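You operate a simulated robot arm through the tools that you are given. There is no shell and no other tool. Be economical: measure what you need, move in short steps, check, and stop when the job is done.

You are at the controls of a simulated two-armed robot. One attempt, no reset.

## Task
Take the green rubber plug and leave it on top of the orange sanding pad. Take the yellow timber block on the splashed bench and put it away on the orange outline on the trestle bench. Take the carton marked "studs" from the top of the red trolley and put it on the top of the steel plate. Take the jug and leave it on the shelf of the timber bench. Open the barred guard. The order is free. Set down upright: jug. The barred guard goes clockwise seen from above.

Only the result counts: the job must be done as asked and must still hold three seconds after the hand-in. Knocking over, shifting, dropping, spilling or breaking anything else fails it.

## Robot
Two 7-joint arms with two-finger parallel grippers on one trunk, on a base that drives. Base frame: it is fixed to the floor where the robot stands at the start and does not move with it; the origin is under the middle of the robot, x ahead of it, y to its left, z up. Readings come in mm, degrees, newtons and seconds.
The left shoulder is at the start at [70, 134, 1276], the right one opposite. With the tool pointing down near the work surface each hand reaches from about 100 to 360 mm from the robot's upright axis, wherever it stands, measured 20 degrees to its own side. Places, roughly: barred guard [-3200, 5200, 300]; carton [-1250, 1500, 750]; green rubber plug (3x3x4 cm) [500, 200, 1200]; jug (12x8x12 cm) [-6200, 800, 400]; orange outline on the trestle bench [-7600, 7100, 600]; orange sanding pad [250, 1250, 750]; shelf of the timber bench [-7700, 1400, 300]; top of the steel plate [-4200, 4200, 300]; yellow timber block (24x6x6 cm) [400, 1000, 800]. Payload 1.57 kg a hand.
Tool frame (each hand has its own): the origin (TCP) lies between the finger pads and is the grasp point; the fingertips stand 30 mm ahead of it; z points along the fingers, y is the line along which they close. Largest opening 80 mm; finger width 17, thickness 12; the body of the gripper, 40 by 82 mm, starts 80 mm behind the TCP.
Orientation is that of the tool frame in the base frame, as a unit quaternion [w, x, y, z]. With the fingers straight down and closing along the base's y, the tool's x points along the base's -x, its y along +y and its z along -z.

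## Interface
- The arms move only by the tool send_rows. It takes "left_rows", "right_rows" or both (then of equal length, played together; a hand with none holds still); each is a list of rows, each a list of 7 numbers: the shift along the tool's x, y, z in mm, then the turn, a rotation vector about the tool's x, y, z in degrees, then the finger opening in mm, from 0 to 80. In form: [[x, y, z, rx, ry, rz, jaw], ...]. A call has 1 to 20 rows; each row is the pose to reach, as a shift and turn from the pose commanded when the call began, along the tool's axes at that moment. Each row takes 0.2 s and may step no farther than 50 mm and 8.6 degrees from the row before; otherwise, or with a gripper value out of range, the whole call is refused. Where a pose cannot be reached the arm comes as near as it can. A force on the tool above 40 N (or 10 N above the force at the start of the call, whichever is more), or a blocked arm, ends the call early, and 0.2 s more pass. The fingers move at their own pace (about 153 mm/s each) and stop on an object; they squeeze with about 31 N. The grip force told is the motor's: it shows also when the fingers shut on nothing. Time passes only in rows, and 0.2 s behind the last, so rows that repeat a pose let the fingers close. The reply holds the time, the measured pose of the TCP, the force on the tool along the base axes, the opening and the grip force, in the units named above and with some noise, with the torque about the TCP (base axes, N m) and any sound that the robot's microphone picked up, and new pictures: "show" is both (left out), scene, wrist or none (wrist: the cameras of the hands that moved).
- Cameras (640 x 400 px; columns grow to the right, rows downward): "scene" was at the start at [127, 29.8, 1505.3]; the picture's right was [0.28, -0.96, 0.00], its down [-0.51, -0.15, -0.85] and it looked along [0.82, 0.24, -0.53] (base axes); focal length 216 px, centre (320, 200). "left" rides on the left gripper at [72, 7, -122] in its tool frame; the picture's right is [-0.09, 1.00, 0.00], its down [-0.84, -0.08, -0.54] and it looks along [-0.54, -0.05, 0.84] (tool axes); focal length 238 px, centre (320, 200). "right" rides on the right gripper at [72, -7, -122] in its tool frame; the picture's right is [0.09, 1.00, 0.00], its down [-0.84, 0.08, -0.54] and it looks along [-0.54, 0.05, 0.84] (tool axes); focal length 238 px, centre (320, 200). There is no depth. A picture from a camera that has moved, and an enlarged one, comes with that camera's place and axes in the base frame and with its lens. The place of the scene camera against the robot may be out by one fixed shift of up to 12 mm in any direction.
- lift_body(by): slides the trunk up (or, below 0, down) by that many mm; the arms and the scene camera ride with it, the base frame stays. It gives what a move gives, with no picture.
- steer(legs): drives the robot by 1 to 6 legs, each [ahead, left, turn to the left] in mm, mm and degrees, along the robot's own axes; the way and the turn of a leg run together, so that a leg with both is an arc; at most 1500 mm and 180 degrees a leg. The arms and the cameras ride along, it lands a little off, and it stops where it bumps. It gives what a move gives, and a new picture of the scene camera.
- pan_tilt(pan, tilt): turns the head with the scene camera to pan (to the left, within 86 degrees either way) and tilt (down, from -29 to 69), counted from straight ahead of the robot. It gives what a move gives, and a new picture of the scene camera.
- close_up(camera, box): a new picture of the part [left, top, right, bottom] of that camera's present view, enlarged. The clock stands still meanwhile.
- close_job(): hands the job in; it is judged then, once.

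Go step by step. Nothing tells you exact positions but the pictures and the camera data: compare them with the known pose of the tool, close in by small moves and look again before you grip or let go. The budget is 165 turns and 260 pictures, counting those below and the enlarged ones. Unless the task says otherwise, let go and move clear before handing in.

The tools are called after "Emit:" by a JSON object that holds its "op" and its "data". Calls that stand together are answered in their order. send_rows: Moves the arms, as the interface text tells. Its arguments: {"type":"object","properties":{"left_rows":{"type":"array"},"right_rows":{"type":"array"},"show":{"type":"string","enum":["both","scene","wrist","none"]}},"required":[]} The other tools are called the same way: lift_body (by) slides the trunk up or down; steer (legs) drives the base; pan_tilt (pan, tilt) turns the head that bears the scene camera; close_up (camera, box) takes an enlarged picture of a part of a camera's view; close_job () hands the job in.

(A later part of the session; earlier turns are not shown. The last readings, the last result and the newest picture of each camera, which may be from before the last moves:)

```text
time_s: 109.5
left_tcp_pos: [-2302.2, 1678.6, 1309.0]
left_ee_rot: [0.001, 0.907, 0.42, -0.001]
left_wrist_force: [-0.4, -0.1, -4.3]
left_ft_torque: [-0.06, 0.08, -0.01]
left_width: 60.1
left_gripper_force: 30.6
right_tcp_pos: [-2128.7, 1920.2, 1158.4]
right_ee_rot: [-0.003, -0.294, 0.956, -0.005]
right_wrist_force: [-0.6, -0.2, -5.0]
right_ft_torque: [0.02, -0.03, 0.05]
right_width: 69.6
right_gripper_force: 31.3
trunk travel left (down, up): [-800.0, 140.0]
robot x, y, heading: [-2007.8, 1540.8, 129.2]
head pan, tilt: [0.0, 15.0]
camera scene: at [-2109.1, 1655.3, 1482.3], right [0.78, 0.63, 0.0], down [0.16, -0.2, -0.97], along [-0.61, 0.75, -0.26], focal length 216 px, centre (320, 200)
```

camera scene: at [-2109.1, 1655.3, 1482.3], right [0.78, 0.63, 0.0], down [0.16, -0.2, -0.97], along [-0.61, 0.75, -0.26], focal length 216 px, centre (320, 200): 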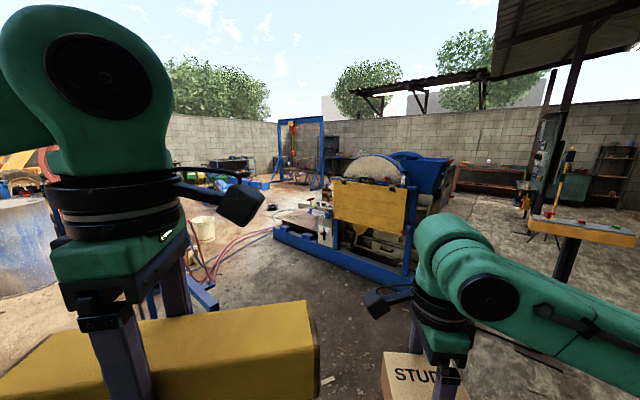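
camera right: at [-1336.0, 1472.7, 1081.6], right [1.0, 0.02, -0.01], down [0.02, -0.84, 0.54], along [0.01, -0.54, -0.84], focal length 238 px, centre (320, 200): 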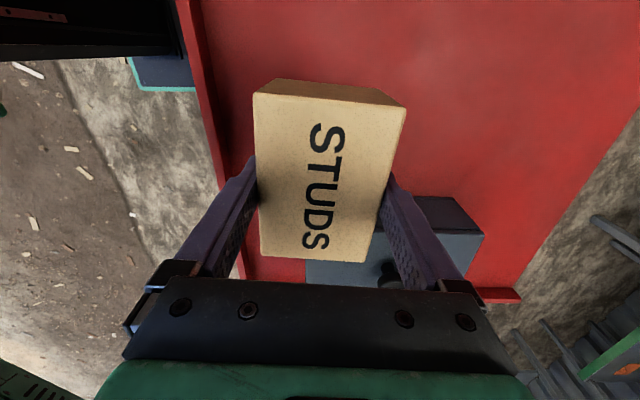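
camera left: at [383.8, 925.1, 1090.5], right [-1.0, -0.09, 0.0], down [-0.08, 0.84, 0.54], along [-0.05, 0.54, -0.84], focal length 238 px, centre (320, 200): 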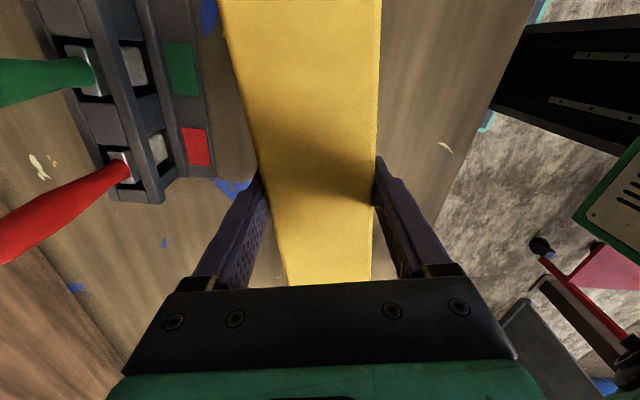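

A large blue-framed machine with a yellow panel and a plate at its front is ahead. I'll zoom in.

Emit:
{"op": "close_up", "data": {"camera": "scene", "box": [190, 140, 350, 240]}}

Emit:
{"op": "close_up", "data": {"camera": "scene", "box": [310, 130, 470, 230]}}

Emit:
{"op": "close_up", "data": {"camera": "scene", "box": [250, 180, 442, 300]}}

```text
4.00 times, centred on (270, 190) of scene
camera zoom: at [-2109.1, 1655.3, 1482.3], right [0.78, 0.63, 0.0], down [0.16, -0.2, -0.97], along [-0.61, 0.75, -0.26], focal length 866 px, centre (520, 240)
```

zoom: 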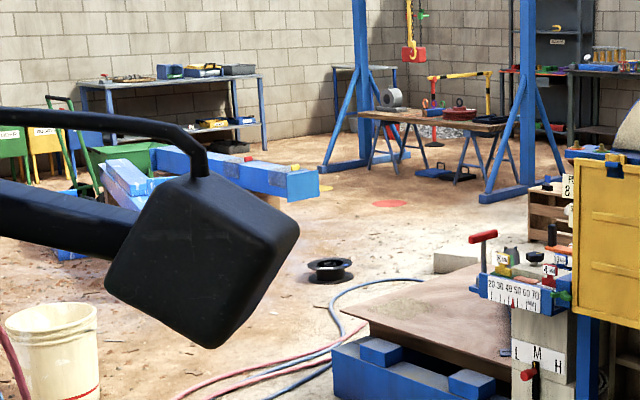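

```text
4.00 times, centred on (390, 180) of scene
camera zoom: at [-2109.1, 1655.3, 1482.3], right [0.78, 0.63, 0.0], down [0.16, -0.2, -0.97], along [-0.61, 0.75, -0.26], focal length 866 px, centre (40, 280)
```

zoom: 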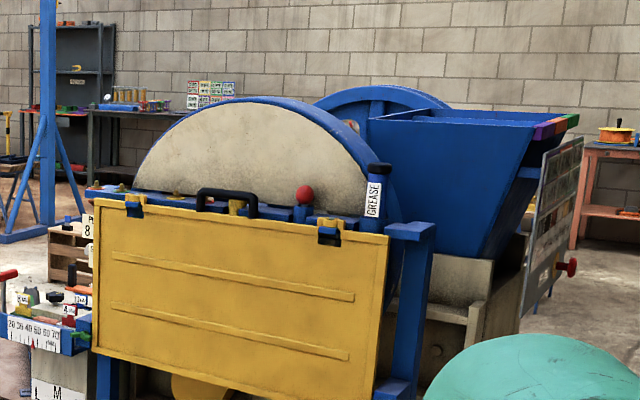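

```text
3.33 times, centred on (346, 240) of scene
camera zoom: at [-2109.1, 1655.3, 1482.3], right [0.78, 0.63, 0.0], down [0.16, -0.2, -0.97], along [-0.61, 0.75, -0.26], focal length 721 px, centre (233, 67)
```

zoom: 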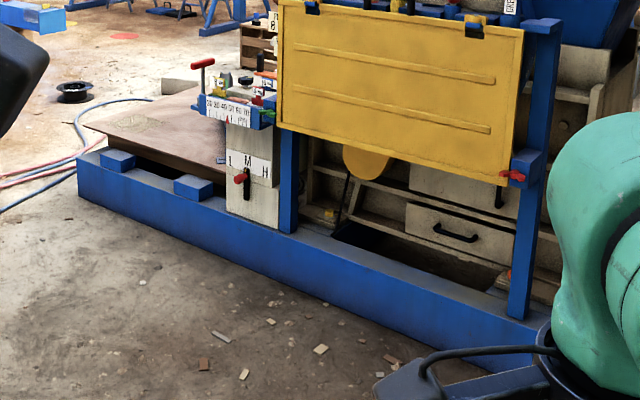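

The rusty steel plate lies on the left part of the blue machine base, which runs along x from about -4540 to -2580 at y≈3560. I'll drive north, then west along y≈2850, clear of the blue pipe stand near [-3000, 1970].

Emit:
{"op": "steer", "data": {"legs": [[0, 0, -39], [1300, 0, 0], [0, 1100, 0], [0, 1000, 0]]}}

Emit:
{"op": "pan_tilt", "data": {"pan": 0, "tilt": 40}}

```text
time_s: 127.9
left_tcp_pos: [-4229.7, 3168.8, 1308.7]
left_ee_rot: [0.002, 0.996, 0.084, -0.001]
left_wrist_force: [-0.5, -0.3, -5.0]
left_ft_torque: [-0.01, 0.07, 0.04]
left_width: 59.8
left_gripper_force: 30.9
right_tcp_pos: [-3943.3, 3243.8, 1158.8]
right_ee_rot: [-0.004, 0.051, 0.999, -0.003]
right_wrist_force: [-0.7, 0.4, -5.6]
right_ft_torque: [0.03, -0.01, 0.02]
right_width: 70.0
right_gripper_force: 31.4
trunk travel left (down, up): [-800.0, 140.0]
robot x, y, heading: [-4095.6, 2872.0, 89.0]
head pan, tilt: [0.0, 15.0]
camera scene: at [-4104.1, 3022.5, 1482.4], right [1.0, -0.02, 0.0], down [0.0, -0.26, -0.97], along [0.01, 0.97, -0.26], focal length 216 px, centre (320, 200)
```

scene: 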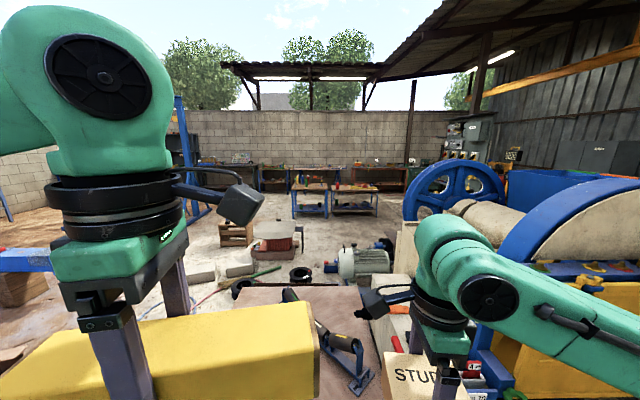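

```text
time_s: 128.8
left_tcp_pos: [-4232.1, 3168.4, 1309.1]
left_ee_rot: [0.002, 0.996, 0.085, -0.002]
left_wrist_force: [-0.4, 0.0, -4.5]
left_ft_torque: [-0.02, 0.06, 0.01]
left_width: 59.9
left_gripper_force: 31.3
right_tcp_pos: [-3945.5, 3243.2, 1157.9]
right_ee_rot: [-0.004, 0.051, 0.999, -0.003]
right_wrist_force: [1.2, -0.9, -4.7]
right_ft_torque: [-0.02, -0.04, 0.01]
right_width: 69.8
right_gripper_force: 31.2
trunk travel left (down, up): [-800.0, 140.0]
robot x, y, heading: [-4100.3, 2873.2, 89.1]
head pan, tilt: [0.0, 40.0]
camera scene: at [-4105.6, 3014.1, 1442.9], right [1.0, -0.02, 0.0], down [-0.01, -0.64, -0.77], along [0.01, 0.77, -0.64], focal length 216 px, centre (320, 200)
```

scene: 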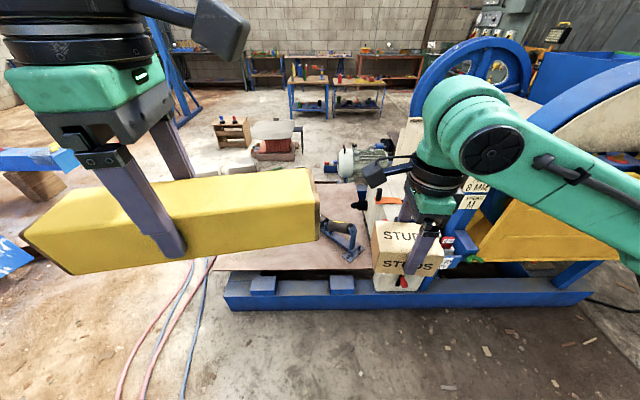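

Emit:
{"op": "close_up", "data": {"camera": "scene", "box": [190, 150, 430, 300]}}

```text
2.67 times, centred on (310, 225) of scene
camera zoom: at [-4105.6, 3014.1, 1442.9], right [1.0, -0.02, 0.0], down [-0.01, -0.64, -0.77], along [0.01, 0.77, -0.64], focal length 577 px, centre (347, 133)
```

zoom: 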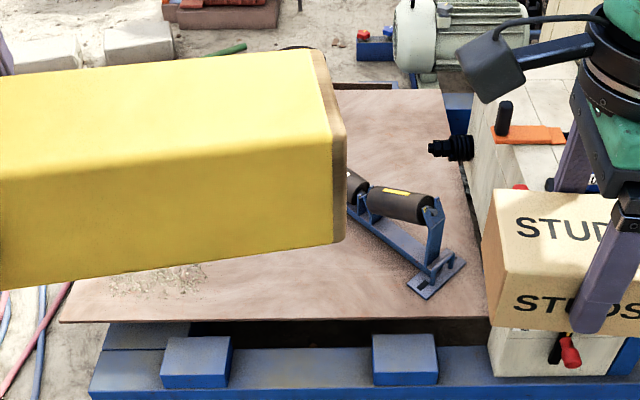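

The plate top is at z≈315, spanning x -4727 to -3781 and y 3735 to 4600, with an idler roller standing on its right half. I'll aim to set the carton near [-4300, 3840], so I drive there first.

Emit:
{"op": "steer", "data": {"legs": [[0, 346, 1], [560, 0, 0]]}}

Emit:
{"op": "pan_tilt", "data": {"pan": 0, "tilt": 60}}

```text
time_s: 133.7
left_tcp_pos: [-4588.8, 3699.5, 1307.3]
left_ee_rot: [0.004, 0.996, 0.093, -0.003]
left_wrist_force: [0.5, 0.3, -4.1]
left_ft_torque: [-0.07, 0.06, 0.02]
left_width: 60.0
left_gripper_force: 31.4
right_tcp_pos: [-4303.4, 3778.1, 1155.7]
right_ee_rot: [-0.003, 0.043, 0.999, -0.004]
right_wrist_force: [-1.3, 0.6, -4.7]
right_ft_torque: [-0.03, 0.0, 0.01]
right_width: 69.8
right_gripper_force: 31.4
trunk travel left (down, up): [-800.0, 140.0]
robot x, y, heading: [-4447.2, 3403.1, 90.1]
head pan, tilt: [0.0, 40.0]
stopped in leg 2: the robot was blocked; the commanded pose is now the measured one
camera scene: at [-4459.3, 3546.6, 1442.5], right [1.0, 0.0, 0.0], down [0.0, -0.65, -0.76], along [0.0, 0.76, -0.65], focal length 216 px, centre (320, 200)
```

scene: 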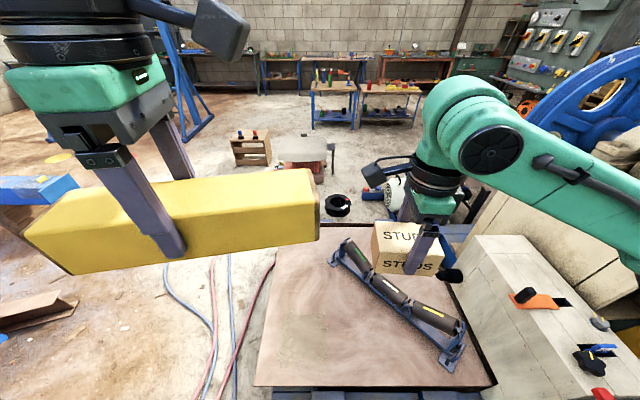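

```text
time_s: 134.6
left_tcp_pos: [-4587.2, 3695.1, 1307.9]
left_ee_rot: [0.002, 0.996, 0.092, -0.002]
left_wrist_force: [0.0, -0.4, -4.3]
left_ft_torque: [0.0, 0.09, 0.02]
left_width: 59.9
left_gripper_force: 31.0
right_tcp_pos: [-4302.3, 3773.9, 1159.2]
right_ee_rot: [-0.004, 0.043, 0.999, -0.004]
right_wrist_force: [0.7, 0.2, -5.3]
right_ft_torque: [-0.01, -0.01, -0.01]
right_width: 69.9
right_gripper_force: 31.4
trunk travel left (down, up): [-800.0, 140.0]
robot x, y, heading: [-4447.5, 3403.0, 90.0]
head pan, tilt: [0.0, 60.0]
camera scene: at [-4459.2, 3525.2, 1416.1], right [1.0, 0.0, 0.0], down [0.0, -0.87, -0.5], along [0.0, 0.5, -0.87], focal length 216 px, centre (320, 200)
```

scene: 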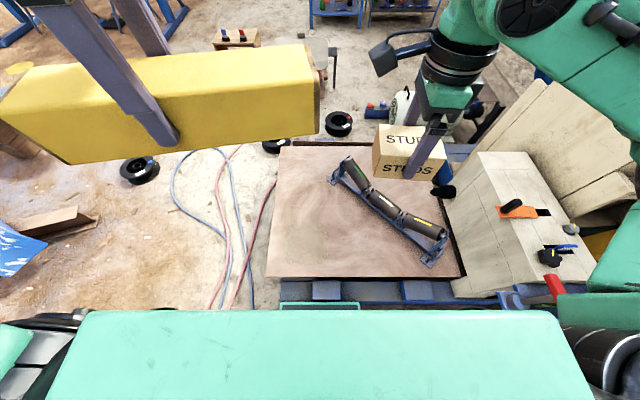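

The base is up against the beam at y≈3403. I'll back off slightly, shift left 60 for more room on the right, and lower the trunk in stages.

Emit:
{"op": "steer", "data": {"legs": [[-12, 60, 0]]}}

Emit:
{"op": "lift_body", "data": {"by": -400}}

Emit:
{"op": "pan_tilt", "data": {"pan": -20, "tilt": 45}}

```text
time_s: 135.5
left_tcp_pos: [-4637.4, 3686.6, 1309.9]
left_ee_rot: [0.002, 0.996, 0.091, -0.006]
left_wrist_force: [0.3, 0.0, -4.6]
left_ft_torque: [-0.05, 0.13, 0.01]
left_width: 59.9
left_gripper_force: 30.7
right_tcp_pos: [-4352.2, 3764.0, 1157.4]
right_ee_rot: [-0.007, 0.044, 0.999, -0.004]
right_wrist_force: [0.3, 0.1, -4.9]
right_ft_torque: [0.01, 0.09, 0.0]
right_width: 69.9
right_gripper_force: 31.3
trunk travel left (down, up): [-800.0, 140.0]
robot x, y, heading: [-4510.5, 3385.2, 89.9]
head pan, tilt: [0.0, 60.0]
camera scene: at [-4508.1, 3514.8, 1415.9], right [1.0, 0.0, -0.01], down [-0.01, -0.87, -0.5], along [-0.01, 0.5, -0.87], focal length 216 px, centre (320, 200)
```

scene: 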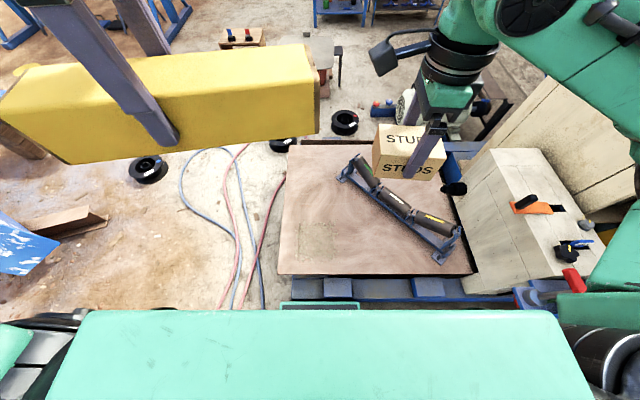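

```text
time_s: 139.3
left_tcp_pos: [-4645.4, 3684.3, 909.7]
left_ee_rot: [0.002, 0.996, 0.091, -0.002]
left_wrist_force: [0.2, 0.2, -4.5]
left_ft_torque: [0.01, 0.04, 0.01]
left_width: 59.6
left_gripper_force: 30.5
right_tcp_pos: [-4360.9, 3762.9, 757.3]
right_ee_rot: [-0.003, 0.044, 0.999, -0.003]
right_wrist_force: [0.2, -0.2, -5.2]
right_ft_torque: [0.02, -0.01, 0.03]
right_width: 69.9
right_gripper_force: 30.9
trunk travel left (down, up): [-400.0, 540.0]
robot x, y, heading: [-4510.2, 3387.9, 89.7]
head pan, tilt: [0.0, 60.0]
```

```text
time_s: 140.2
left_tcp_pos: [-4647.0, 3683.5, 907.7]
left_ee_rot: [0.002, 0.996, 0.091, -0.001]
left_wrist_force: [0.6, -0.5, -4.4]
left_ft_torque: [0.02, 0.06, 0.02]
left_width: 60.0
left_gripper_force: 31.1
right_tcp_pos: [-4360.1, 3761.7, 758.5]
right_ee_rot: [-0.004, 0.044, 0.999, -0.004]
right_wrist_force: [-0.5, 0.6, -5.6]
right_ft_torque: [0.03, 0.01, 0.0]
right_width: 69.8
right_gripper_force: 30.6
trunk travel left (down, up): [-400.0, 540.0]
robot x, y, heading: [-4505.9, 3388.9, 90.0]
head pan, tilt: [-20.0, 45.0]
camera scene: at [-4490.4, 3522.2, 1035.6], right [0.94, -0.34, 0.0], down [-0.24, -0.67, -0.71], along [0.24, 0.66, -0.71], focal length 216 px, centre (320, 200)
```

scene: 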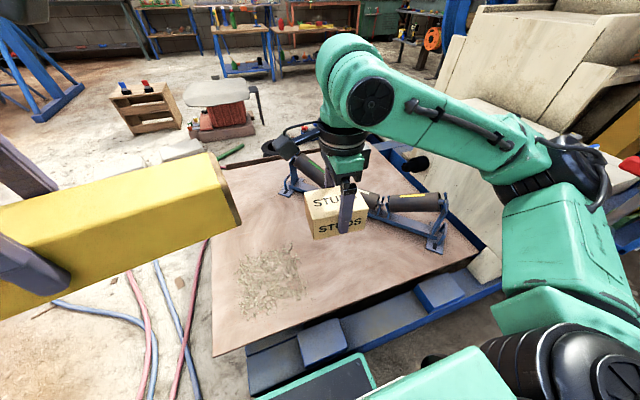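

The elbow sits rather near the lever housing on the right. I'll shift 60 mm further left before lowering the rest.

Emit:
{"op": "steer", "data": {"legs": [[0, 60, 0]]}}

Emit:
{"op": "lift_body", "data": {"by": -250}}

Emit:
{"op": "send_rows", "data": {"right_rows": [[-15, 0, 0, 0, 0, 0, 50], [-30, 0, 5, 0, 0, 0, 50]], "show": "both"}}

```text
time_s: 141.1
left_tcp_pos: [-4705.1, 3683.8, 908.1]
left_ee_rot: [0.002, 0.996, 0.091, -0.002]
left_wrist_force: [0.3, -0.1, -4.6]
left_ft_torque: [-0.01, 0.01, -0.02]
left_width: 59.8
left_gripper_force: 31.0
right_tcp_pos: [-4419.3, 3762.3, 757.9]
right_ee_rot: [-0.003, 0.045, 0.999, -0.002]
right_wrist_force: [-0.2, -0.1, -5.4]
right_ft_torque: [-0.01, -0.05, 0.03]
right_width: 69.9
right_gripper_force: 30.8
trunk travel left (down, up): [-400.0, 540.0]
robot x, y, heading: [-4568.4, 3393.4, 90.0]
head pan, tilt: [-20.0, 45.0]
camera scene: at [-4550.1, 3522.3, 1035.6], right [0.94, -0.34, 0.0], down [-0.24, -0.66, -0.71], along [0.24, 0.66, -0.71], focal length 216 px, centre (320, 200)
```

scene: 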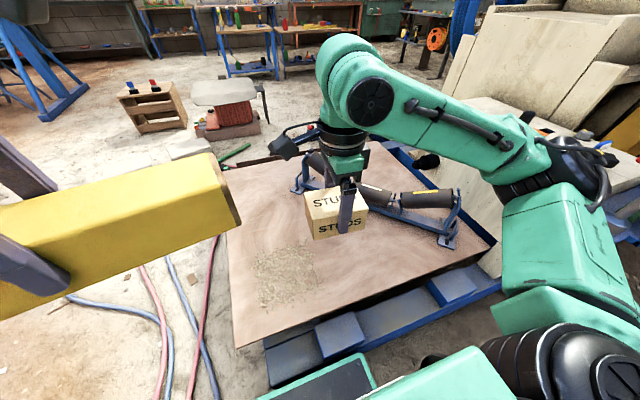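

```text
time_s: 143.7
left_tcp_pos: [-4705.5, 3684.3, 657.8]
left_ee_rot: [0.002, 0.996, 0.09, -0.001]
left_wrist_force: [0.3, -0.5, -5.0]
left_ft_torque: [0.01, 0.08, -0.03]
left_width: 59.7
left_gripper_force: 31.1
right_tcp_pos: [-4420.0, 3761.2, 507.8]
right_ee_rot: [-0.004, 0.045, 0.999, -0.003]
right_wrist_force: [0.3, 0.9, -5.0]
right_ft_torque: [-0.01, 0.02, 0.0]
right_width: 70.0
right_gripper_force: 31.1
trunk travel left (down, up): [-150.0, 790.0]
robot x, y, heading: [-4568.4, 3390.8, 89.8]
head pan, tilt: [-20.0, 45.0]
```

```text
time_s: 144.3
left_tcp_pos: [-4704.8, 3683.3, 658.3]
left_ee_rot: [0.002, 0.996, 0.091, -0.002]
left_wrist_force: [-0.2, 0.9, -3.6]
left_ft_torque: [0.0, 0.09, 0.03]
left_width: 59.8
left_gripper_force: 31.2
right_tcp_pos: [-4389.5, 3758.7, 502.5]
right_ee_rot: [-0.004, 0.043, 0.999, -0.003]
right_wrist_force: [0.2, 0.8, -4.9]
right_ft_torque: [0.05, -0.03, 0.01]
right_width: 70.0
right_gripper_force: 31.1
trunk travel left (down, up): [-150.0, 790.0]
robot x, y, heading: [-4569.9, 3394.8, 89.9]
head pan, tilt: [-20.0, 45.0]
camera scene: at [-4548.9, 3522.0, 785.6], right [0.94, -0.34, 0.0], down [-0.24, -0.66, -0.71], along [0.24, 0.66, -0.71], focal length 216 px, centre (320, 200)
camera right: at [-4460.7, 3759.8, 626.1], right [0.0, 1.0, -0.01], down [0.84, 0.01, 0.54], along [0.54, 0.0, -0.84], focal length 238 px, centre (320, 200)
```

scene: 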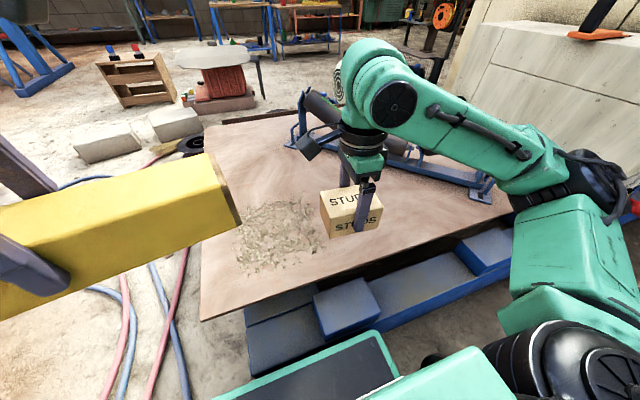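
right: 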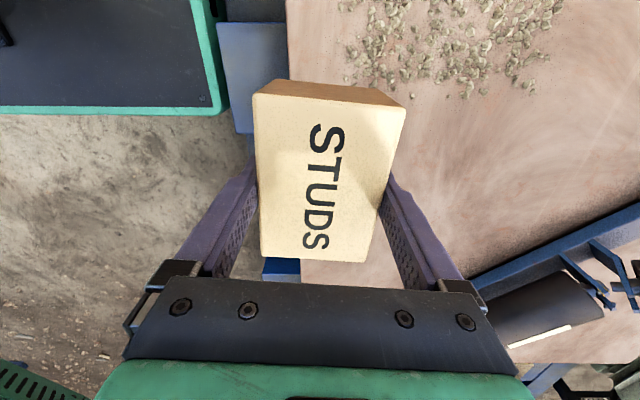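

The plate edge is at y≈3726, with loose grit to the left. I'll move the carton to about [-4345, 3800] and lower towards the plate.

Emit:
{"op": "send_rows", "data": {"right_rows": [[-20, 22, 10, 0, 0, 0, 50], [-40, 44, 30, 0, 0, 0, 50], [-40, 44, 70, 0, 0, 0, 50], [-40, 44, 105, 0, 0, 0, 50], [-40, 44, 125, 0, 0, 0, 50], [-40, 44, 125, 0, 0, 0, 50]], "show": "both"}}

```text
time_s: 145.7
left_tcp_pos: [-4704.5, 3683.3, 658.5]
left_ee_rot: [0.002, 0.996, 0.091, -0.001]
left_wrist_force: [0.3, 1.0, -4.5]
left_ft_torque: [-0.01, 0.08, -0.02]
left_width: 59.5
left_gripper_force: 30.3
right_tcp_pos: [-4346.3, 3797.7, 376.4]
right_ee_rot: [-0.003, 0.044, 0.999, -0.003]
right_wrist_force: [-0.6, 0.5, -6.5]
right_ft_torque: [0.0, -0.03, -0.04]
right_width: 69.8
right_gripper_force: 30.5
trunk travel left (down, up): [-150.0, 790.0]
robot x, y, heading: [-4568.1, 3390.9, 89.9]
head pan, tilt: [-20.0, 45.0]
camera scene: at [-4548.9, 3522.1, 785.6], right [0.94, -0.34, 0.0], down [-0.24, -0.66, -0.71], along [0.24, 0.66, -0.71], focal length 216 px, centre (320, 200)
camera right: at [-4417.5, 3799.0, 499.5], right [0.0, 1.0, -0.01], down [0.84, 0.01, 0.54], along [0.54, 0.0, -0.84], focal length 238 px, centre (320, 200)
```

scene: 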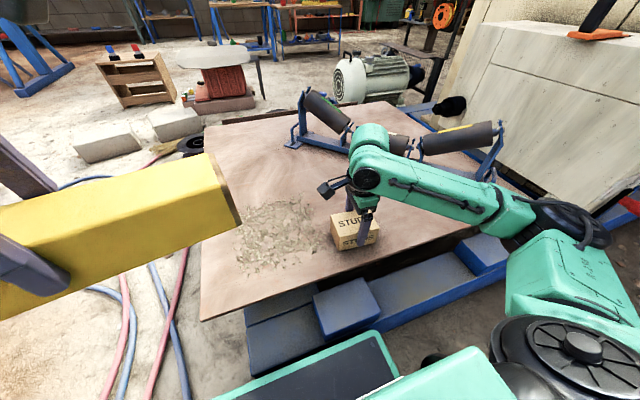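
right: 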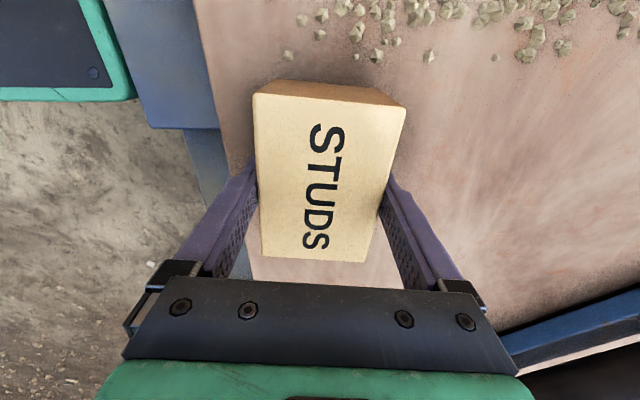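

Emit:
{"op": "send_rows", "data": {"right_rows": [[-6, 0, 8, 0, 0, 0, 50], [-6, 0, 12, 0, 0, 0, 50], [-6, 0, 15, 0, 0, 0, 50]], "show": "none"}}

```text
time_s: 146.5
left_tcp_pos: [-4706.7, 3681.3, 660.7]
left_ee_rot: [0.0, 0.996, 0.091, -0.001]
left_wrist_force: [-0.2, 0.0, -3.8]
left_ft_torque: [-0.05, 0.05, 0.01]
left_width: 59.7
left_gripper_force: 31.3
right_tcp_pos: [-4340.5, 3797.6, 367.4]
right_ee_rot: [-0.002, 0.045, 0.999, 0.002]
right_wrist_force: [-0.1, -8.2, 33.3]
right_ft_torque: [-0.52, 0.03, -0.03]
right_width: 69.9
right_gripper_force: 31.6
trunk travel left (down, up): [-150.0, 790.0]
robot x, y, heading: [-4572.3, 3389.5, 89.7]
head pan, tilt: [-20.0, 45.0]
```

It touched the plate at about z 368. I'll ease the press and check.

Emit:
{"op": "send_rows", "data": {"right_rows": [[0, 0, -4, 0, 0, 0, 50], [0, 0, -6, 0, 0, 0, 50], [0, 0, -6, 0, 0, 0, 50]], "show": "none"}}

Emit:
{"op": "close_up", "data": {"camera": "scene", "box": [280, 180, 440, 280]}}

```text
time_s: 147.3
left_tcp_pos: [-4704.2, 3682.6, 658.3]
left_ee_rot: [0.002, 0.996, 0.091, -0.002]
left_wrist_force: [-0.1, -0.2, -3.9]
left_ft_torque: [-0.01, 0.05, -0.01]
left_width: 60.0
left_gripper_force: 30.8
right_tcp_pos: [-4340.3, 3796.3, 366.2]
right_ee_rot: [-0.003, 0.044, 0.999, -0.005]
right_wrist_force: [-0.2, 1.7, -2.1]
right_ft_torque: [0.12, -0.18, 0.06]
right_width: 69.6
right_gripper_force: 30.3
trunk travel left (down, up): [-150.0, 790.0]
robot x, y, heading: [-4571.3, 3389.3, 89.9]
head pan, tilt: [-20.0, 45.0]
```

```text
4.00 times, centred on (360, 230) of scene
camera zoom: at [-4549.1, 3522.0, 785.4], right [0.94, -0.34, 0.0], down [-0.24, -0.66, -0.71], along [0.24, 0.66, -0.71], focal length 866 px, centre (160, 80)
```

zoom: 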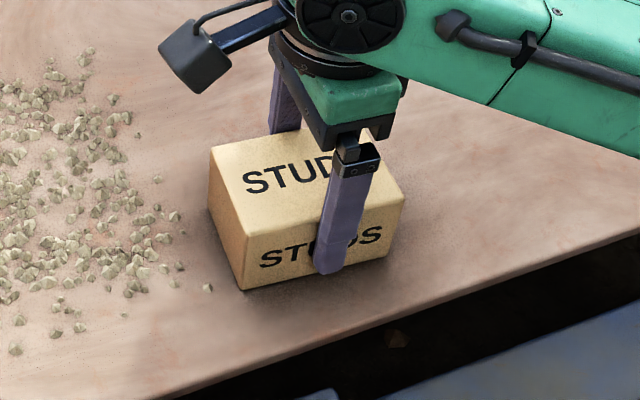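

The carton rests on the plate clear of the grit. I'll open and rise.

Emit:
{"op": "send_rows", "data": {"right_rows": [[0, 0, 0, 0, 0, 0, 71], [0, 0, 0, 0, 0, 0, 74], [0, 0, 0, 0, 0, 0, 80], [0, 0, -10, 0, 0, 0, 80], [0, 0, -30, 0, 0, 0, 80], [0, 0, -70, 0, 0, 0, 80], [0, 0, -115, 0, 0, 0, 80]], "show": "both"}}

```text
time_s: 148.9
left_tcp_pos: [-4705.0, 3682.7, 658.0]
left_ee_rot: [0.002, 0.996, 0.09, -0.002]
left_wrist_force: [0.1, 0.4, -4.2]
left_ft_torque: [0.0, 0.07, -0.02]
left_width: 59.8
left_gripper_force: 31.8
right_tcp_pos: [-4340.1, 3796.1, 484.5]
right_ee_rot: [-0.003, 0.045, 0.999, -0.003]
right_wrist_force: [-0.3, -0.3, -0.2]
right_ft_torque: [0.03, 0.0, -0.01]
right_width: 80.1
right_gripper_force: 0.1
trunk travel left (down, up): [-150.0, 790.0]
robot x, y, heading: [-4571.9, 3389.9, 89.7]
head pan, tilt: [-20.0, 45.0]
camera scene: at [-4549.3, 3521.6, 785.7], right [0.94, -0.34, 0.0], down [-0.24, -0.66, -0.71], along [0.24, 0.66, -0.71], focal length 216 px, centre (320, 200)
camera right: at [-4411.9, 3797.9, 607.2], right [0.0, 1.0, -0.01], down [0.84, 0.01, 0.54], along [0.54, 0.0, -0.84], focal length 238 px, centre (320, 200)
```

scene: 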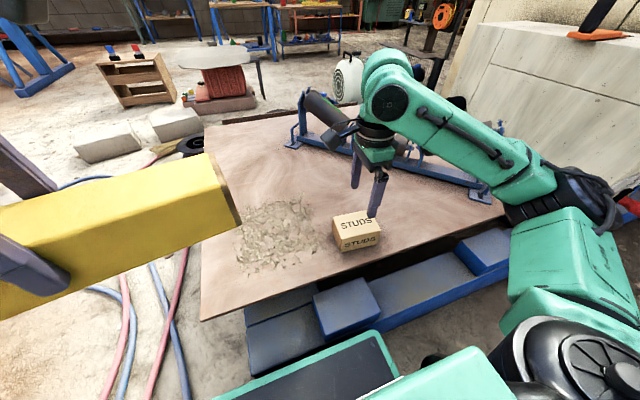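
right: 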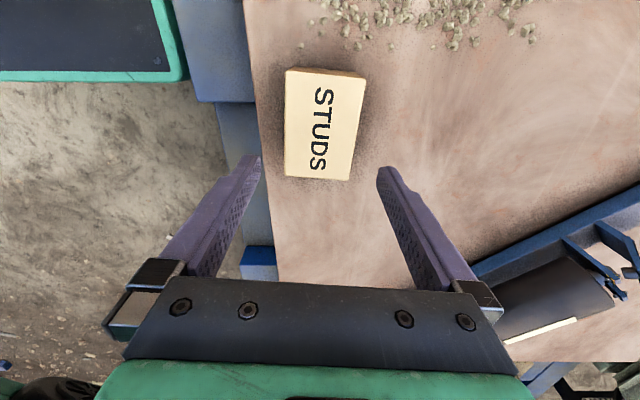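

The carton is placed. Next is the barred guard behind the machine; I'll raise, back away and go around the east side to avoid the hoses on the west.

Emit:
{"op": "lift_body", "data": {"by": 600}}

Emit:
{"op": "steer", "data": {"legs": [[-520, 0, 0], [0, -1250, 0], [0, -1250, 0]]}}

Emit:
{"op": "pan_tilt", "data": {"pan": 0, "tilt": 22}}

```text
refused: 600 is not a number from -400 to 400
```

```text
time_s: 163.8
left_tcp_pos: [-2188.5, 3127.8, 658.0]
left_ee_rot: [0.002, 0.996, 0.084, -0.002]
left_wrist_force: [-0.4, 1.0, -5.0]
left_ft_torque: [-0.01, 0.08, 0.02]
left_width: 59.8
left_gripper_force: 31.0
right_tcp_pos: [-1822.0, 3237.0, 482.9]
right_ee_rot: [-0.003, 0.051, 0.999, -0.004]
right_wrist_force: [-0.2, -0.2, -0.6]
right_ft_torque: [-0.04, 0.01, -0.01]
right_width: 79.9
right_gripper_force: 0.1
trunk travel left (down, up): [-150.0, 790.0]
robot x, y, heading: [-2057.5, 2832.9, 89.2]
head pan, tilt: [-20.0, 45.0]
camera scene: at [-2035.1, 2964.0, 785.7], right [0.93, -0.36, 0.0], down [-0.25, -0.66, -0.71], along [0.25, 0.66, -0.71], focal length 216 px, centre (320, 200)
```

scene: 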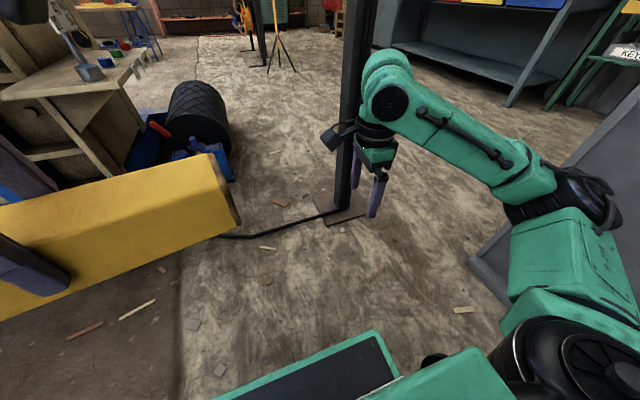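

```text
time_s: 164.7
left_tcp_pos: [-2189.2, 3128.1, 658.9]
left_ee_rot: [0.002, 0.997, 0.083, -0.002]
left_wrist_force: [0.1, -0.7, -5.0]
left_ft_torque: [-0.06, 0.05, 0.0]
left_width: 60.0
left_gripper_force: 30.7
right_tcp_pos: [-1822.3, 3235.8, 483.9]
right_ee_rot: [-0.004, 0.051, 0.999, -0.004]
right_wrist_force: [-0.6, -0.7, -0.2]
right_ft_torque: [0.02, 0.01, -0.01]
right_width: 80.2
right_gripper_force: 0.1
trunk travel left (down, up): [-150.0, 790.0]
robot x, y, heading: [-2054.0, 2830.7, 89.1]
head pan, tilt: [0.0, 22.0]
camera scene: at [-2062.6, 2980.9, 821.0], right [1.0, -0.02, 0.0], down [-0.01, -0.38, -0.93], along [0.02, 0.93, -0.38], focal length 216 px, centre (320, 200)
```

scene: 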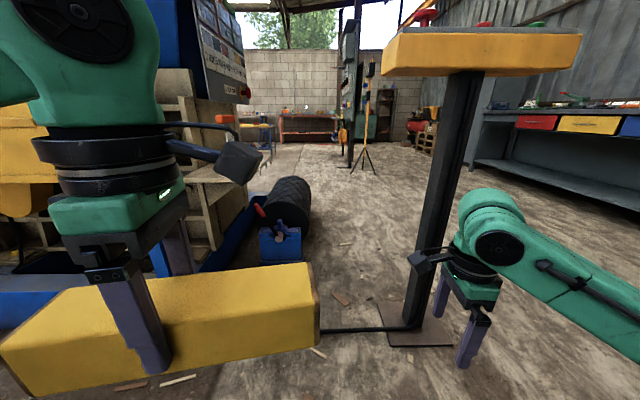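

The trunk lift was refused, so the drive was made low but cleared everything. A post with a floor cable narrows the east passage, so I'll raise the trunk and look closer.

Emit:
{"op": "lift_body", "data": {"by": 400}}

Emit:
{"op": "lift_body", "data": {"by": 300}}

Emit:
{"op": "pan_tilt", "data": {"pan": -10, "tilt": 35}}

```text
time_s: 168.5
left_tcp_pos: [-2188.3, 3128.4, 1058.0]
left_ee_rot: [0.002, 0.996, 0.084, -0.001]
left_wrist_force: [0.5, 0.1, -4.4]
left_ft_torque: [0.04, 0.1, 0.01]
left_width: 59.6
left_gripper_force: 31.1
right_tcp_pos: [-1822.9, 3238.3, 884.8]
right_ee_rot: [-0.004, 0.051, 0.999, -0.003]
right_wrist_force: [0.0, 0.5, -0.3]
right_ft_torque: [-0.03, -0.03, -0.02]
right_width: 80.1
right_gripper_force: 0.1
trunk travel left (down, up): [-550.0, 390.0]
robot x, y, heading: [-2058.4, 2835.2, 88.9]
head pan, tilt: [0.0, 22.0]
```

```text
time_s: 171.5
left_tcp_pos: [-2189.4, 3128.6, 1358.6]
left_ee_rot: [0.002, 0.997, 0.083, -0.002]
left_wrist_force: [-0.9, -0.2, -4.3]
left_ft_torque: [-0.01, 0.1, 0.01]
left_width: 59.6
left_gripper_force: 31.1
right_tcp_pos: [-1822.5, 3236.4, 1183.2]
right_ee_rot: [-0.004, 0.051, 0.999, -0.003]
right_wrist_force: [-0.2, 0.0, -0.2]
right_ft_torque: [-0.01, 0.0, -0.02]
right_width: 79.9
right_gripper_force: 0.0
trunk travel left (down, up): [-850.0, 90.0]
robot x, y, heading: [-2057.0, 2835.3, 88.8]
head pan, tilt: [0.0, 22.0]
```

```text
time_s: 172.3
left_tcp_pos: [-2188.8, 3128.3, 1359.4]
left_ee_rot: [0.002, 0.997, 0.083, -0.002]
left_wrist_force: [-0.4, 0.3, -4.7]
left_ft_torque: [-0.03, 0.08, 0.0]
left_width: 59.9
left_gripper_force: 30.5
right_tcp_pos: [-1822.3, 3236.8, 1182.7]
right_ee_rot: [-0.004, 0.052, 0.999, -0.003]
right_wrist_force: [-0.8, -0.6, 1.0]
right_ft_torque: [0.02, -0.02, 0.0]
right_width: 79.9
right_gripper_force: 0.2
trunk travel left (down, up): [-850.0, 90.0]
robot x, y, heading: [-2056.9, 2831.1, 89.1]
head pan, tilt: [-10.0, 35.0]
camera scene: at [-2047.6, 2974.9, 1500.6], right [0.98, -0.19, 0.0], down [-0.11, -0.56, -0.82], along [0.16, 0.8, -0.57], focal length 216 px, centre (320, 200)
```

scene: 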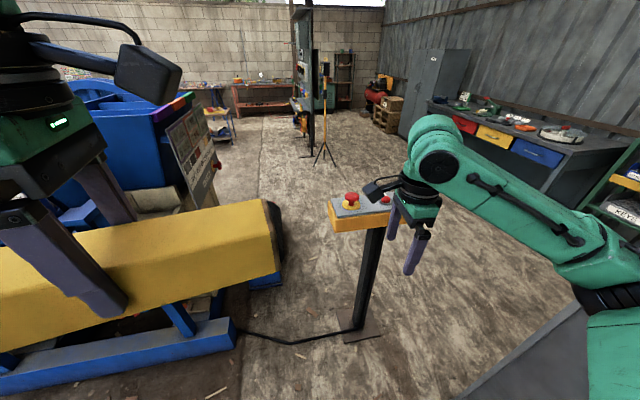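

East of the pedestal is clear, but the gap there is tight and crossed by a cable. I'll take the roomy way around: south of the trolley, then north through the corridor at x≈-480.

Emit:
{"op": "steer", "data": {"legs": [[-1100, 170, 0], [-1120, 0, 0], [0, 0, -89], [1400, 0, 0], [350, 0, 0], [0, 0, 90]]}}

Emit:
{"op": "pan_tilt", "data": {"pan": 0, "tilt": 25}}

```text
time_s: 199.4
left_tcp_pos: [-649.2, 893.9, 1358.1]
left_ee_rot: [0.002, 0.996, 0.09, -0.002]
left_wrist_force: [0.5, -0.2, -4.3]
left_ft_torque: [-0.03, 0.08, -0.01]
left_width: 59.9
left_gripper_force: 31.1
right_tcp_pos: [-284.5, 1007.2, 1183.7]
right_ee_rot: [-0.004, 0.044, 0.999, -0.003]
right_wrist_force: [-0.2, 0.6, 0.0]
right_ft_torque: [-0.01, 0.01, -0.01]
right_width: 80.2
right_gripper_force: 0.0
trunk travel left (down, up): [-850.0, 90.0]
robot x, y, heading: [-513.8, 597.7, 89.5]
head pan, tilt: [-10.0, 35.0]
camera scene: at [-505.7, 743.0, 1500.5], right [0.98, -0.18, 0.0], down [-0.1, -0.56, -0.82], along [0.14, 0.81, -0.57], focal length 216 px, centre (320, 200)
```

scene: 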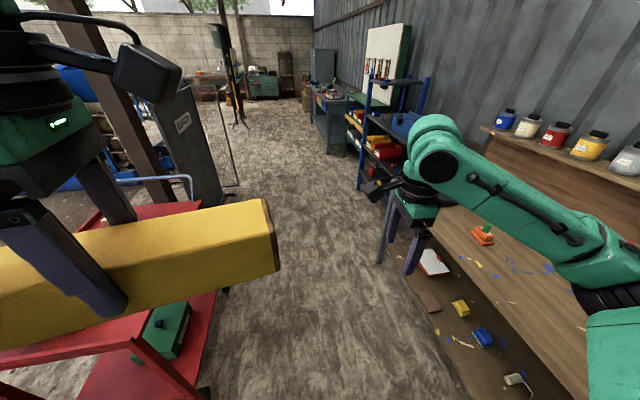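

```text
time_s: 200.1
left_tcp_pos: [-650.2, 893.9, 1358.0]
left_ee_rot: [0.002, 0.996, 0.091, -0.002]
left_wrist_force: [-0.6, -0.5, -4.6]
left_ft_torque: [-0.05, 0.08, -0.04]
left_width: 59.7
left_gripper_force: 31.2
right_tcp_pos: [-284.5, 1007.5, 1183.5]
right_ee_rot: [-0.003, 0.045, 0.999, -0.003]
right_wrist_force: [-0.3, 0.7, 0.6]
right_ft_torque: [0.0, -0.04, -0.04]
right_width: 79.9
right_gripper_force: 0.1
trunk travel left (down, up): [-850.0, 90.0]
robot x, y, heading: [-510.7, 599.4, 89.6]
head pan, tilt: [0.0, 25.0]
camera scene: at [-521.3, 748.4, 1516.2], right [1.0, 0.0, 0.0], down [0.0, -0.42, -0.91], along [0.0, 0.91, -0.42], focal length 216 px, centre (320, 200)
```

scene: 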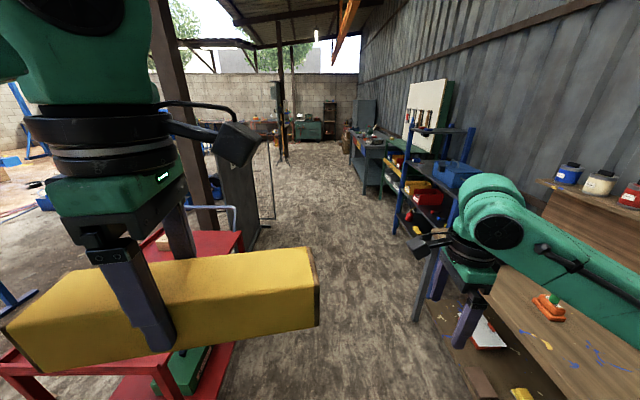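

The corridor north is wide and clear, and the plug is still on its pad. I'll drive north and turn west to look behind the machine.

Emit:
{"op": "steer", "data": {"legs": [[1500, 0, 0], [1500, 0, 0], [1450, 0, 0], [0, 0, 75]]}}

Emit:
{"op": "pan_tilt", "data": {"pan": 15, "tilt": 15}}

```text
time_s: 224.8
left_tcp_pos: [-822.8, 5042.2, 1358.6]
left_ee_rot: [0.003, 0.736, 0.677, 0.001]
left_wrist_force: [-0.6, 0.2, -5.4]
left_ft_torque: [-0.09, 0.01, 0.0]
left_width: 59.9
left_gripper_force: 30.7
right_tcp_pos: [-837.4, 5422.2, 1184.2]
right_ee_rot: [-0.002, -0.571, 0.821, -0.006]
right_wrist_force: [-1.1, 1.1, -0.1]
right_ft_torque: [-0.01, -0.02, 0.01]
right_width: 79.8
right_gripper_force: 0.1
trunk travel left (down, up): [-850.0, 90.0]
robot x, y, heading: [-503.6, 5096.8, 164.7]
head pan, tilt: [0.0, 25.0]
camera scene: at [-652.0, 5140.1, 1516.3], right [0.26, 0.96, 0.0], down [0.41, -0.11, -0.91], along [-0.87, 0.24, -0.42], focal length 216 px, centre (320, 200)
```

scene: 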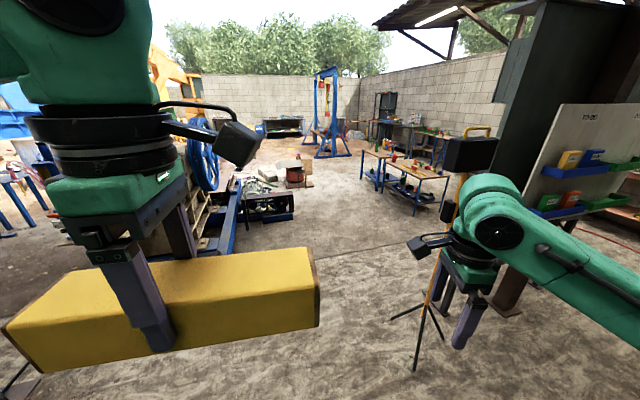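

```text
time_s: 225.6
left_tcp_pos: [-824.9, 5040.8, 1358.2]
left_ee_rot: [0.002, 0.736, 0.677, 0.0]
left_wrist_force: [0.2, -0.7, -3.4]
left_ft_torque: [-0.06, 0.05, 0.01]
left_width: 59.7
left_gripper_force: 31.3
right_tcp_pos: [-838.7, 5425.0, 1184.2]
right_ee_rot: [-0.001, -0.572, 0.82, -0.005]
right_wrist_force: [0.0, -0.7, -0.3]
right_ft_torque: [0.01, 0.0, 0.03]
right_width: 79.8
right_gripper_force: 0.0
trunk travel left (down, up): [-850.0, 90.0]
robot x, y, heading: [-505.7, 5094.4, 164.6]
head pan, tilt: [15.0, 15.0]
camera scene: at [-656.6, 5115.8, 1532.5], right [0.01, 1.0, 0.0], down [0.26, 0.0, -0.97], along [-0.97, 0.01, -0.26], focal length 216 px, centre (320, 200)
```

scene: 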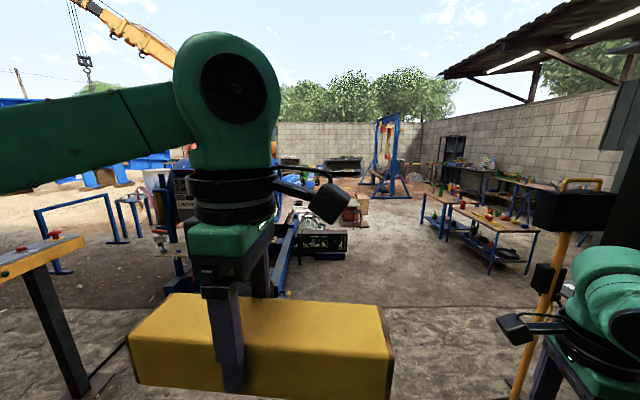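

Emit:
{"op": "close_up", "data": {"camera": "scene", "box": [250, 180, 378, 260]}}

Emit:
{"op": "close_up", "data": {"camera": "scene", "box": [360, 110, 560, 235]}}

```text
5.00 times, centred on (314, 220) of scene
camera zoom: at [-656.6, 5115.8, 1532.5], right [0.01, 1.0, 0.0], down [0.26, 0.0, -0.97], along [-0.97, 0.01, -0.26], focal length 1082 px, centre (350, 100)
```

zoom: 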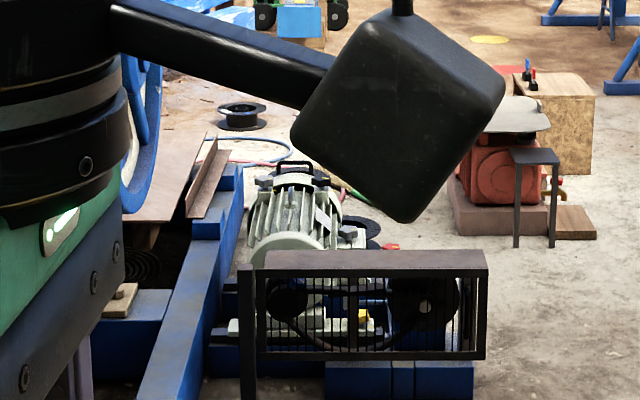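

```text
3.20 times, centred on (460, 172) of scene
camera zoom: at [-656.6, 5115.8, 1532.5], right [0.01, 1.0, 0.0], down [0.26, 0.0, -0.97], along [-0.97, 0.01, -0.26], focal length 692 px, centre (-128, 288)
```

zoom: 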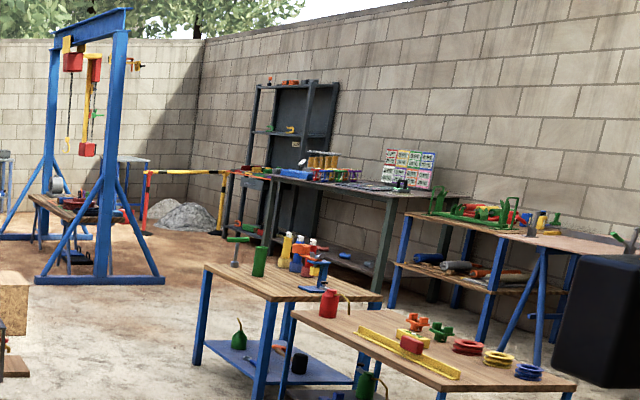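

The barred guard is the black cage panel by the motor, about y 4880–5480 at x≈-3210 and z 150–450. The hinge post is at its south end, so the north end swings out to the east. I'll move nearer, facing south-west.

Emit:
{"op": "steer", "data": {"legs": [[0, 0, 15.4], [1450, 0, 0], [0, 0, 60], [-206, -720, 0]]}}

Emit:
{"op": "pan_tilt", "data": {"pan": 0, "tilt": 45}}

```text
time_s: 240.0
left_tcp_pos: [-2489.4, 5313.6, 1358.4]
left_ee_rot: [0.002, 0.167, 0.986, 0.001]
left_wrist_force: [-0.3, 0.4, -5.0]
left_ft_torque: [0.01, -0.05, 0.0]
left_width: 59.7
left_gripper_force: 30.8
right_tcp_pos: [-2863.3, 5396.4, 1184.5]
right_ee_rot: [-0.003, 0.955, -0.298, 0.003]
right_wrist_force: [0.1, -0.1, 1.4]
right_ft_torque: [0.01, 0.06, -0.01]
right_width: 79.9
right_gripper_force: 0.2
trunk travel left (down, up): [-850.0, 90.0]
robot x, y, heading: [-2465.1, 5641.4, -119.7]
head pan, tilt: [15.0, 15.0]
camera scene: at [-2522.2, 5507.8, 1532.4], right [-0.97, 0.26, 0.0], down [0.07, 0.25, -0.97], along [-0.25, -0.93, -0.26], focal length 216 px, centre (320, 200)
```

scene: 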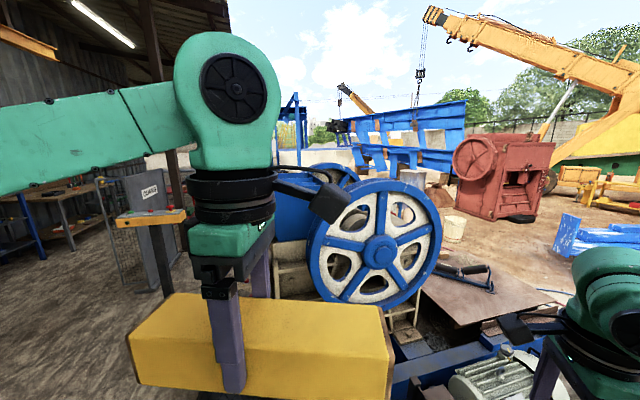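

```text
time_s: 240.9
left_tcp_pos: [-2491.2, 5316.1, 1358.4]
left_ee_rot: [0.003, 0.167, 0.986, 0.001]
left_wrist_force: [0.0, 0.2, -4.6]
left_ft_torque: [-0.02, -0.07, -0.01]
left_width: 60.0
left_gripper_force: 31.2
right_tcp_pos: [-2865.1, 5397.2, 1183.1]
right_ee_rot: [-0.002, 0.955, -0.298, 0.003]
right_wrist_force: [0.4, 0.0, 0.2]
right_ft_torque: [-0.03, -0.02, 0.03]
right_width: 80.0
right_gripper_force: 0.0
trunk travel left (down, up): [-850.0, 90.0]
robot x, y, heading: [-2465.5, 5640.2, -119.7]
head pan, tilt: [0.0, 45.0]
camera scene: at [-2540.0, 5529.0, 1485.8], right [-0.87, 0.5, 0.0], down [0.35, 0.61, -0.71], along [-0.35, -0.61, -0.71], focal length 216 px, centre (320, 200)
```

scene: 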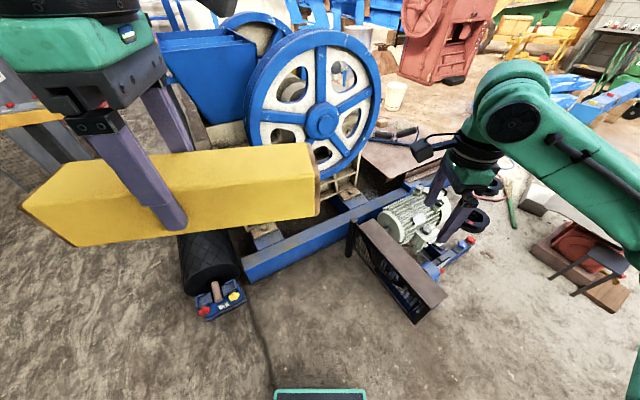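

Emit:
{"op": "close_up", "data": {"camera": "scene", "box": [330, 190, 490, 330]}}

```text
2.86 times, centred on (410, 260) of scene
camera zoom: at [-2540.0, 5529.0, 1485.8], right [-0.87, 0.5, 0.0], down [0.35, 0.61, -0.71], along [-0.35, -0.61, -0.71], focal length 618 px, centre (63, 29)
```

zoom: 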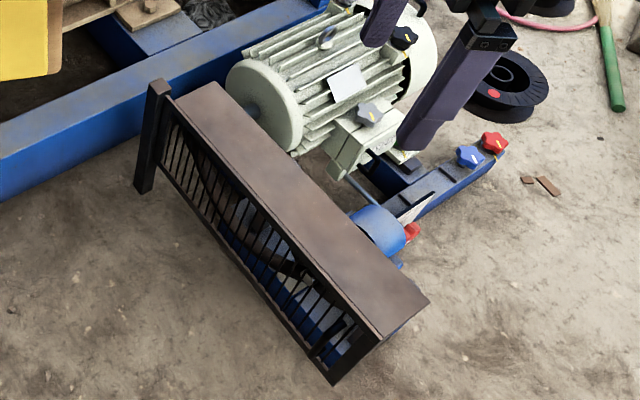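

The barred door sits beneath a fixed top plate. I'll lower the camera to see the front face and find a handle.

Emit:
{"op": "lift_body", "data": {"by": -400}}

Emit:
{"op": "pan_tilt", "data": {"pan": -30, "tilt": 40}}

Emit:
{"op": "close_up", "data": {"camera": "scene", "box": [200, 130, 400, 280]}}

```text
time_s: 244.7
left_tcp_pos: [-2490.4, 5316.6, 958.3]
left_ee_rot: [0.002, 0.167, 0.986, 0.002]
left_wrist_force: [0.3, 0.3, -4.4]
left_ft_torque: [-0.02, -0.03, 0.0]
left_width: 59.8
left_gripper_force: 31.3
right_tcp_pos: [-2865.8, 5398.0, 783.9]
right_ee_rot: [-0.001, 0.955, -0.298, 0.004]
right_wrist_force: [0.6, 0.3, -0.3]
right_ft_torque: [-0.01, 0.07, 0.0]
right_width: 80.2
right_gripper_force: 0.1
trunk travel left (down, up): [-450.0, 490.0]
robot x, y, heading: [-2470.0, 5638.4, -119.7]
head pan, tilt: [0.0, 45.0]
```

```text
time_s: 245.7
left_tcp_pos: [-2491.9, 5315.3, 958.8]
left_ee_rot: [0.002, 0.166, 0.986, 0.001]
left_wrist_force: [-0.3, 0.0, -4.7]
left_ft_torque: [-0.02, -0.05, 0.01]
left_width: 60.1
left_gripper_force: 30.8
right_tcp_pos: [-2864.5, 5398.7, 784.6]
right_ee_rot: [-0.002, 0.955, -0.298, 0.004]
right_wrist_force: [-0.1, -0.4, -0.2]
right_ft_torque: [0.01, -0.02, -0.03]
right_width: 79.8
right_gripper_force: 0.0
trunk travel left (down, up): [-450.0, 490.0]
robot x, y, heading: [-2465.3, 5641.7, -119.7]
head pan, tilt: [-30.0, 40.0]
camera scene: at [-2572.8, 5556.7, 1093.0], right [-0.5, 0.86, 0.0], down [0.56, 0.32, -0.77], along [-0.66, -0.39, -0.64], focal length 216 px, centre (320, 200)
```

scene: 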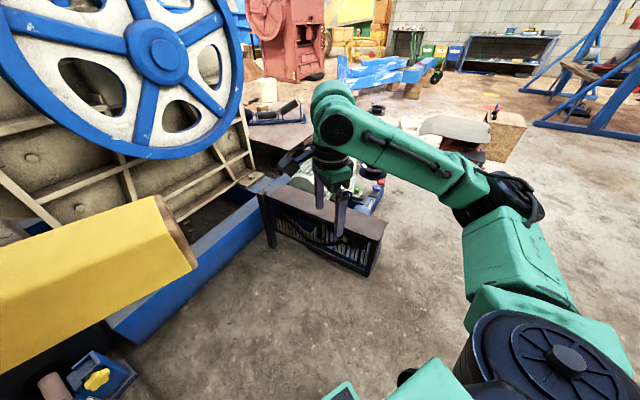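

```text
2.67 times, centred on (300, 205) of scene
camera zoom: at [-2572.8, 5556.7, 1093.0], right [-0.5, 0.86, 0.0], down [0.56, 0.32, -0.77], along [-0.66, -0.39, -0.64], focal length 577 px, centre (373, 187)
```

zoom: 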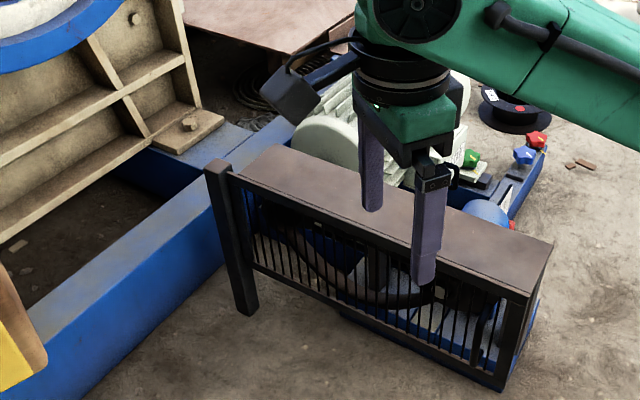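

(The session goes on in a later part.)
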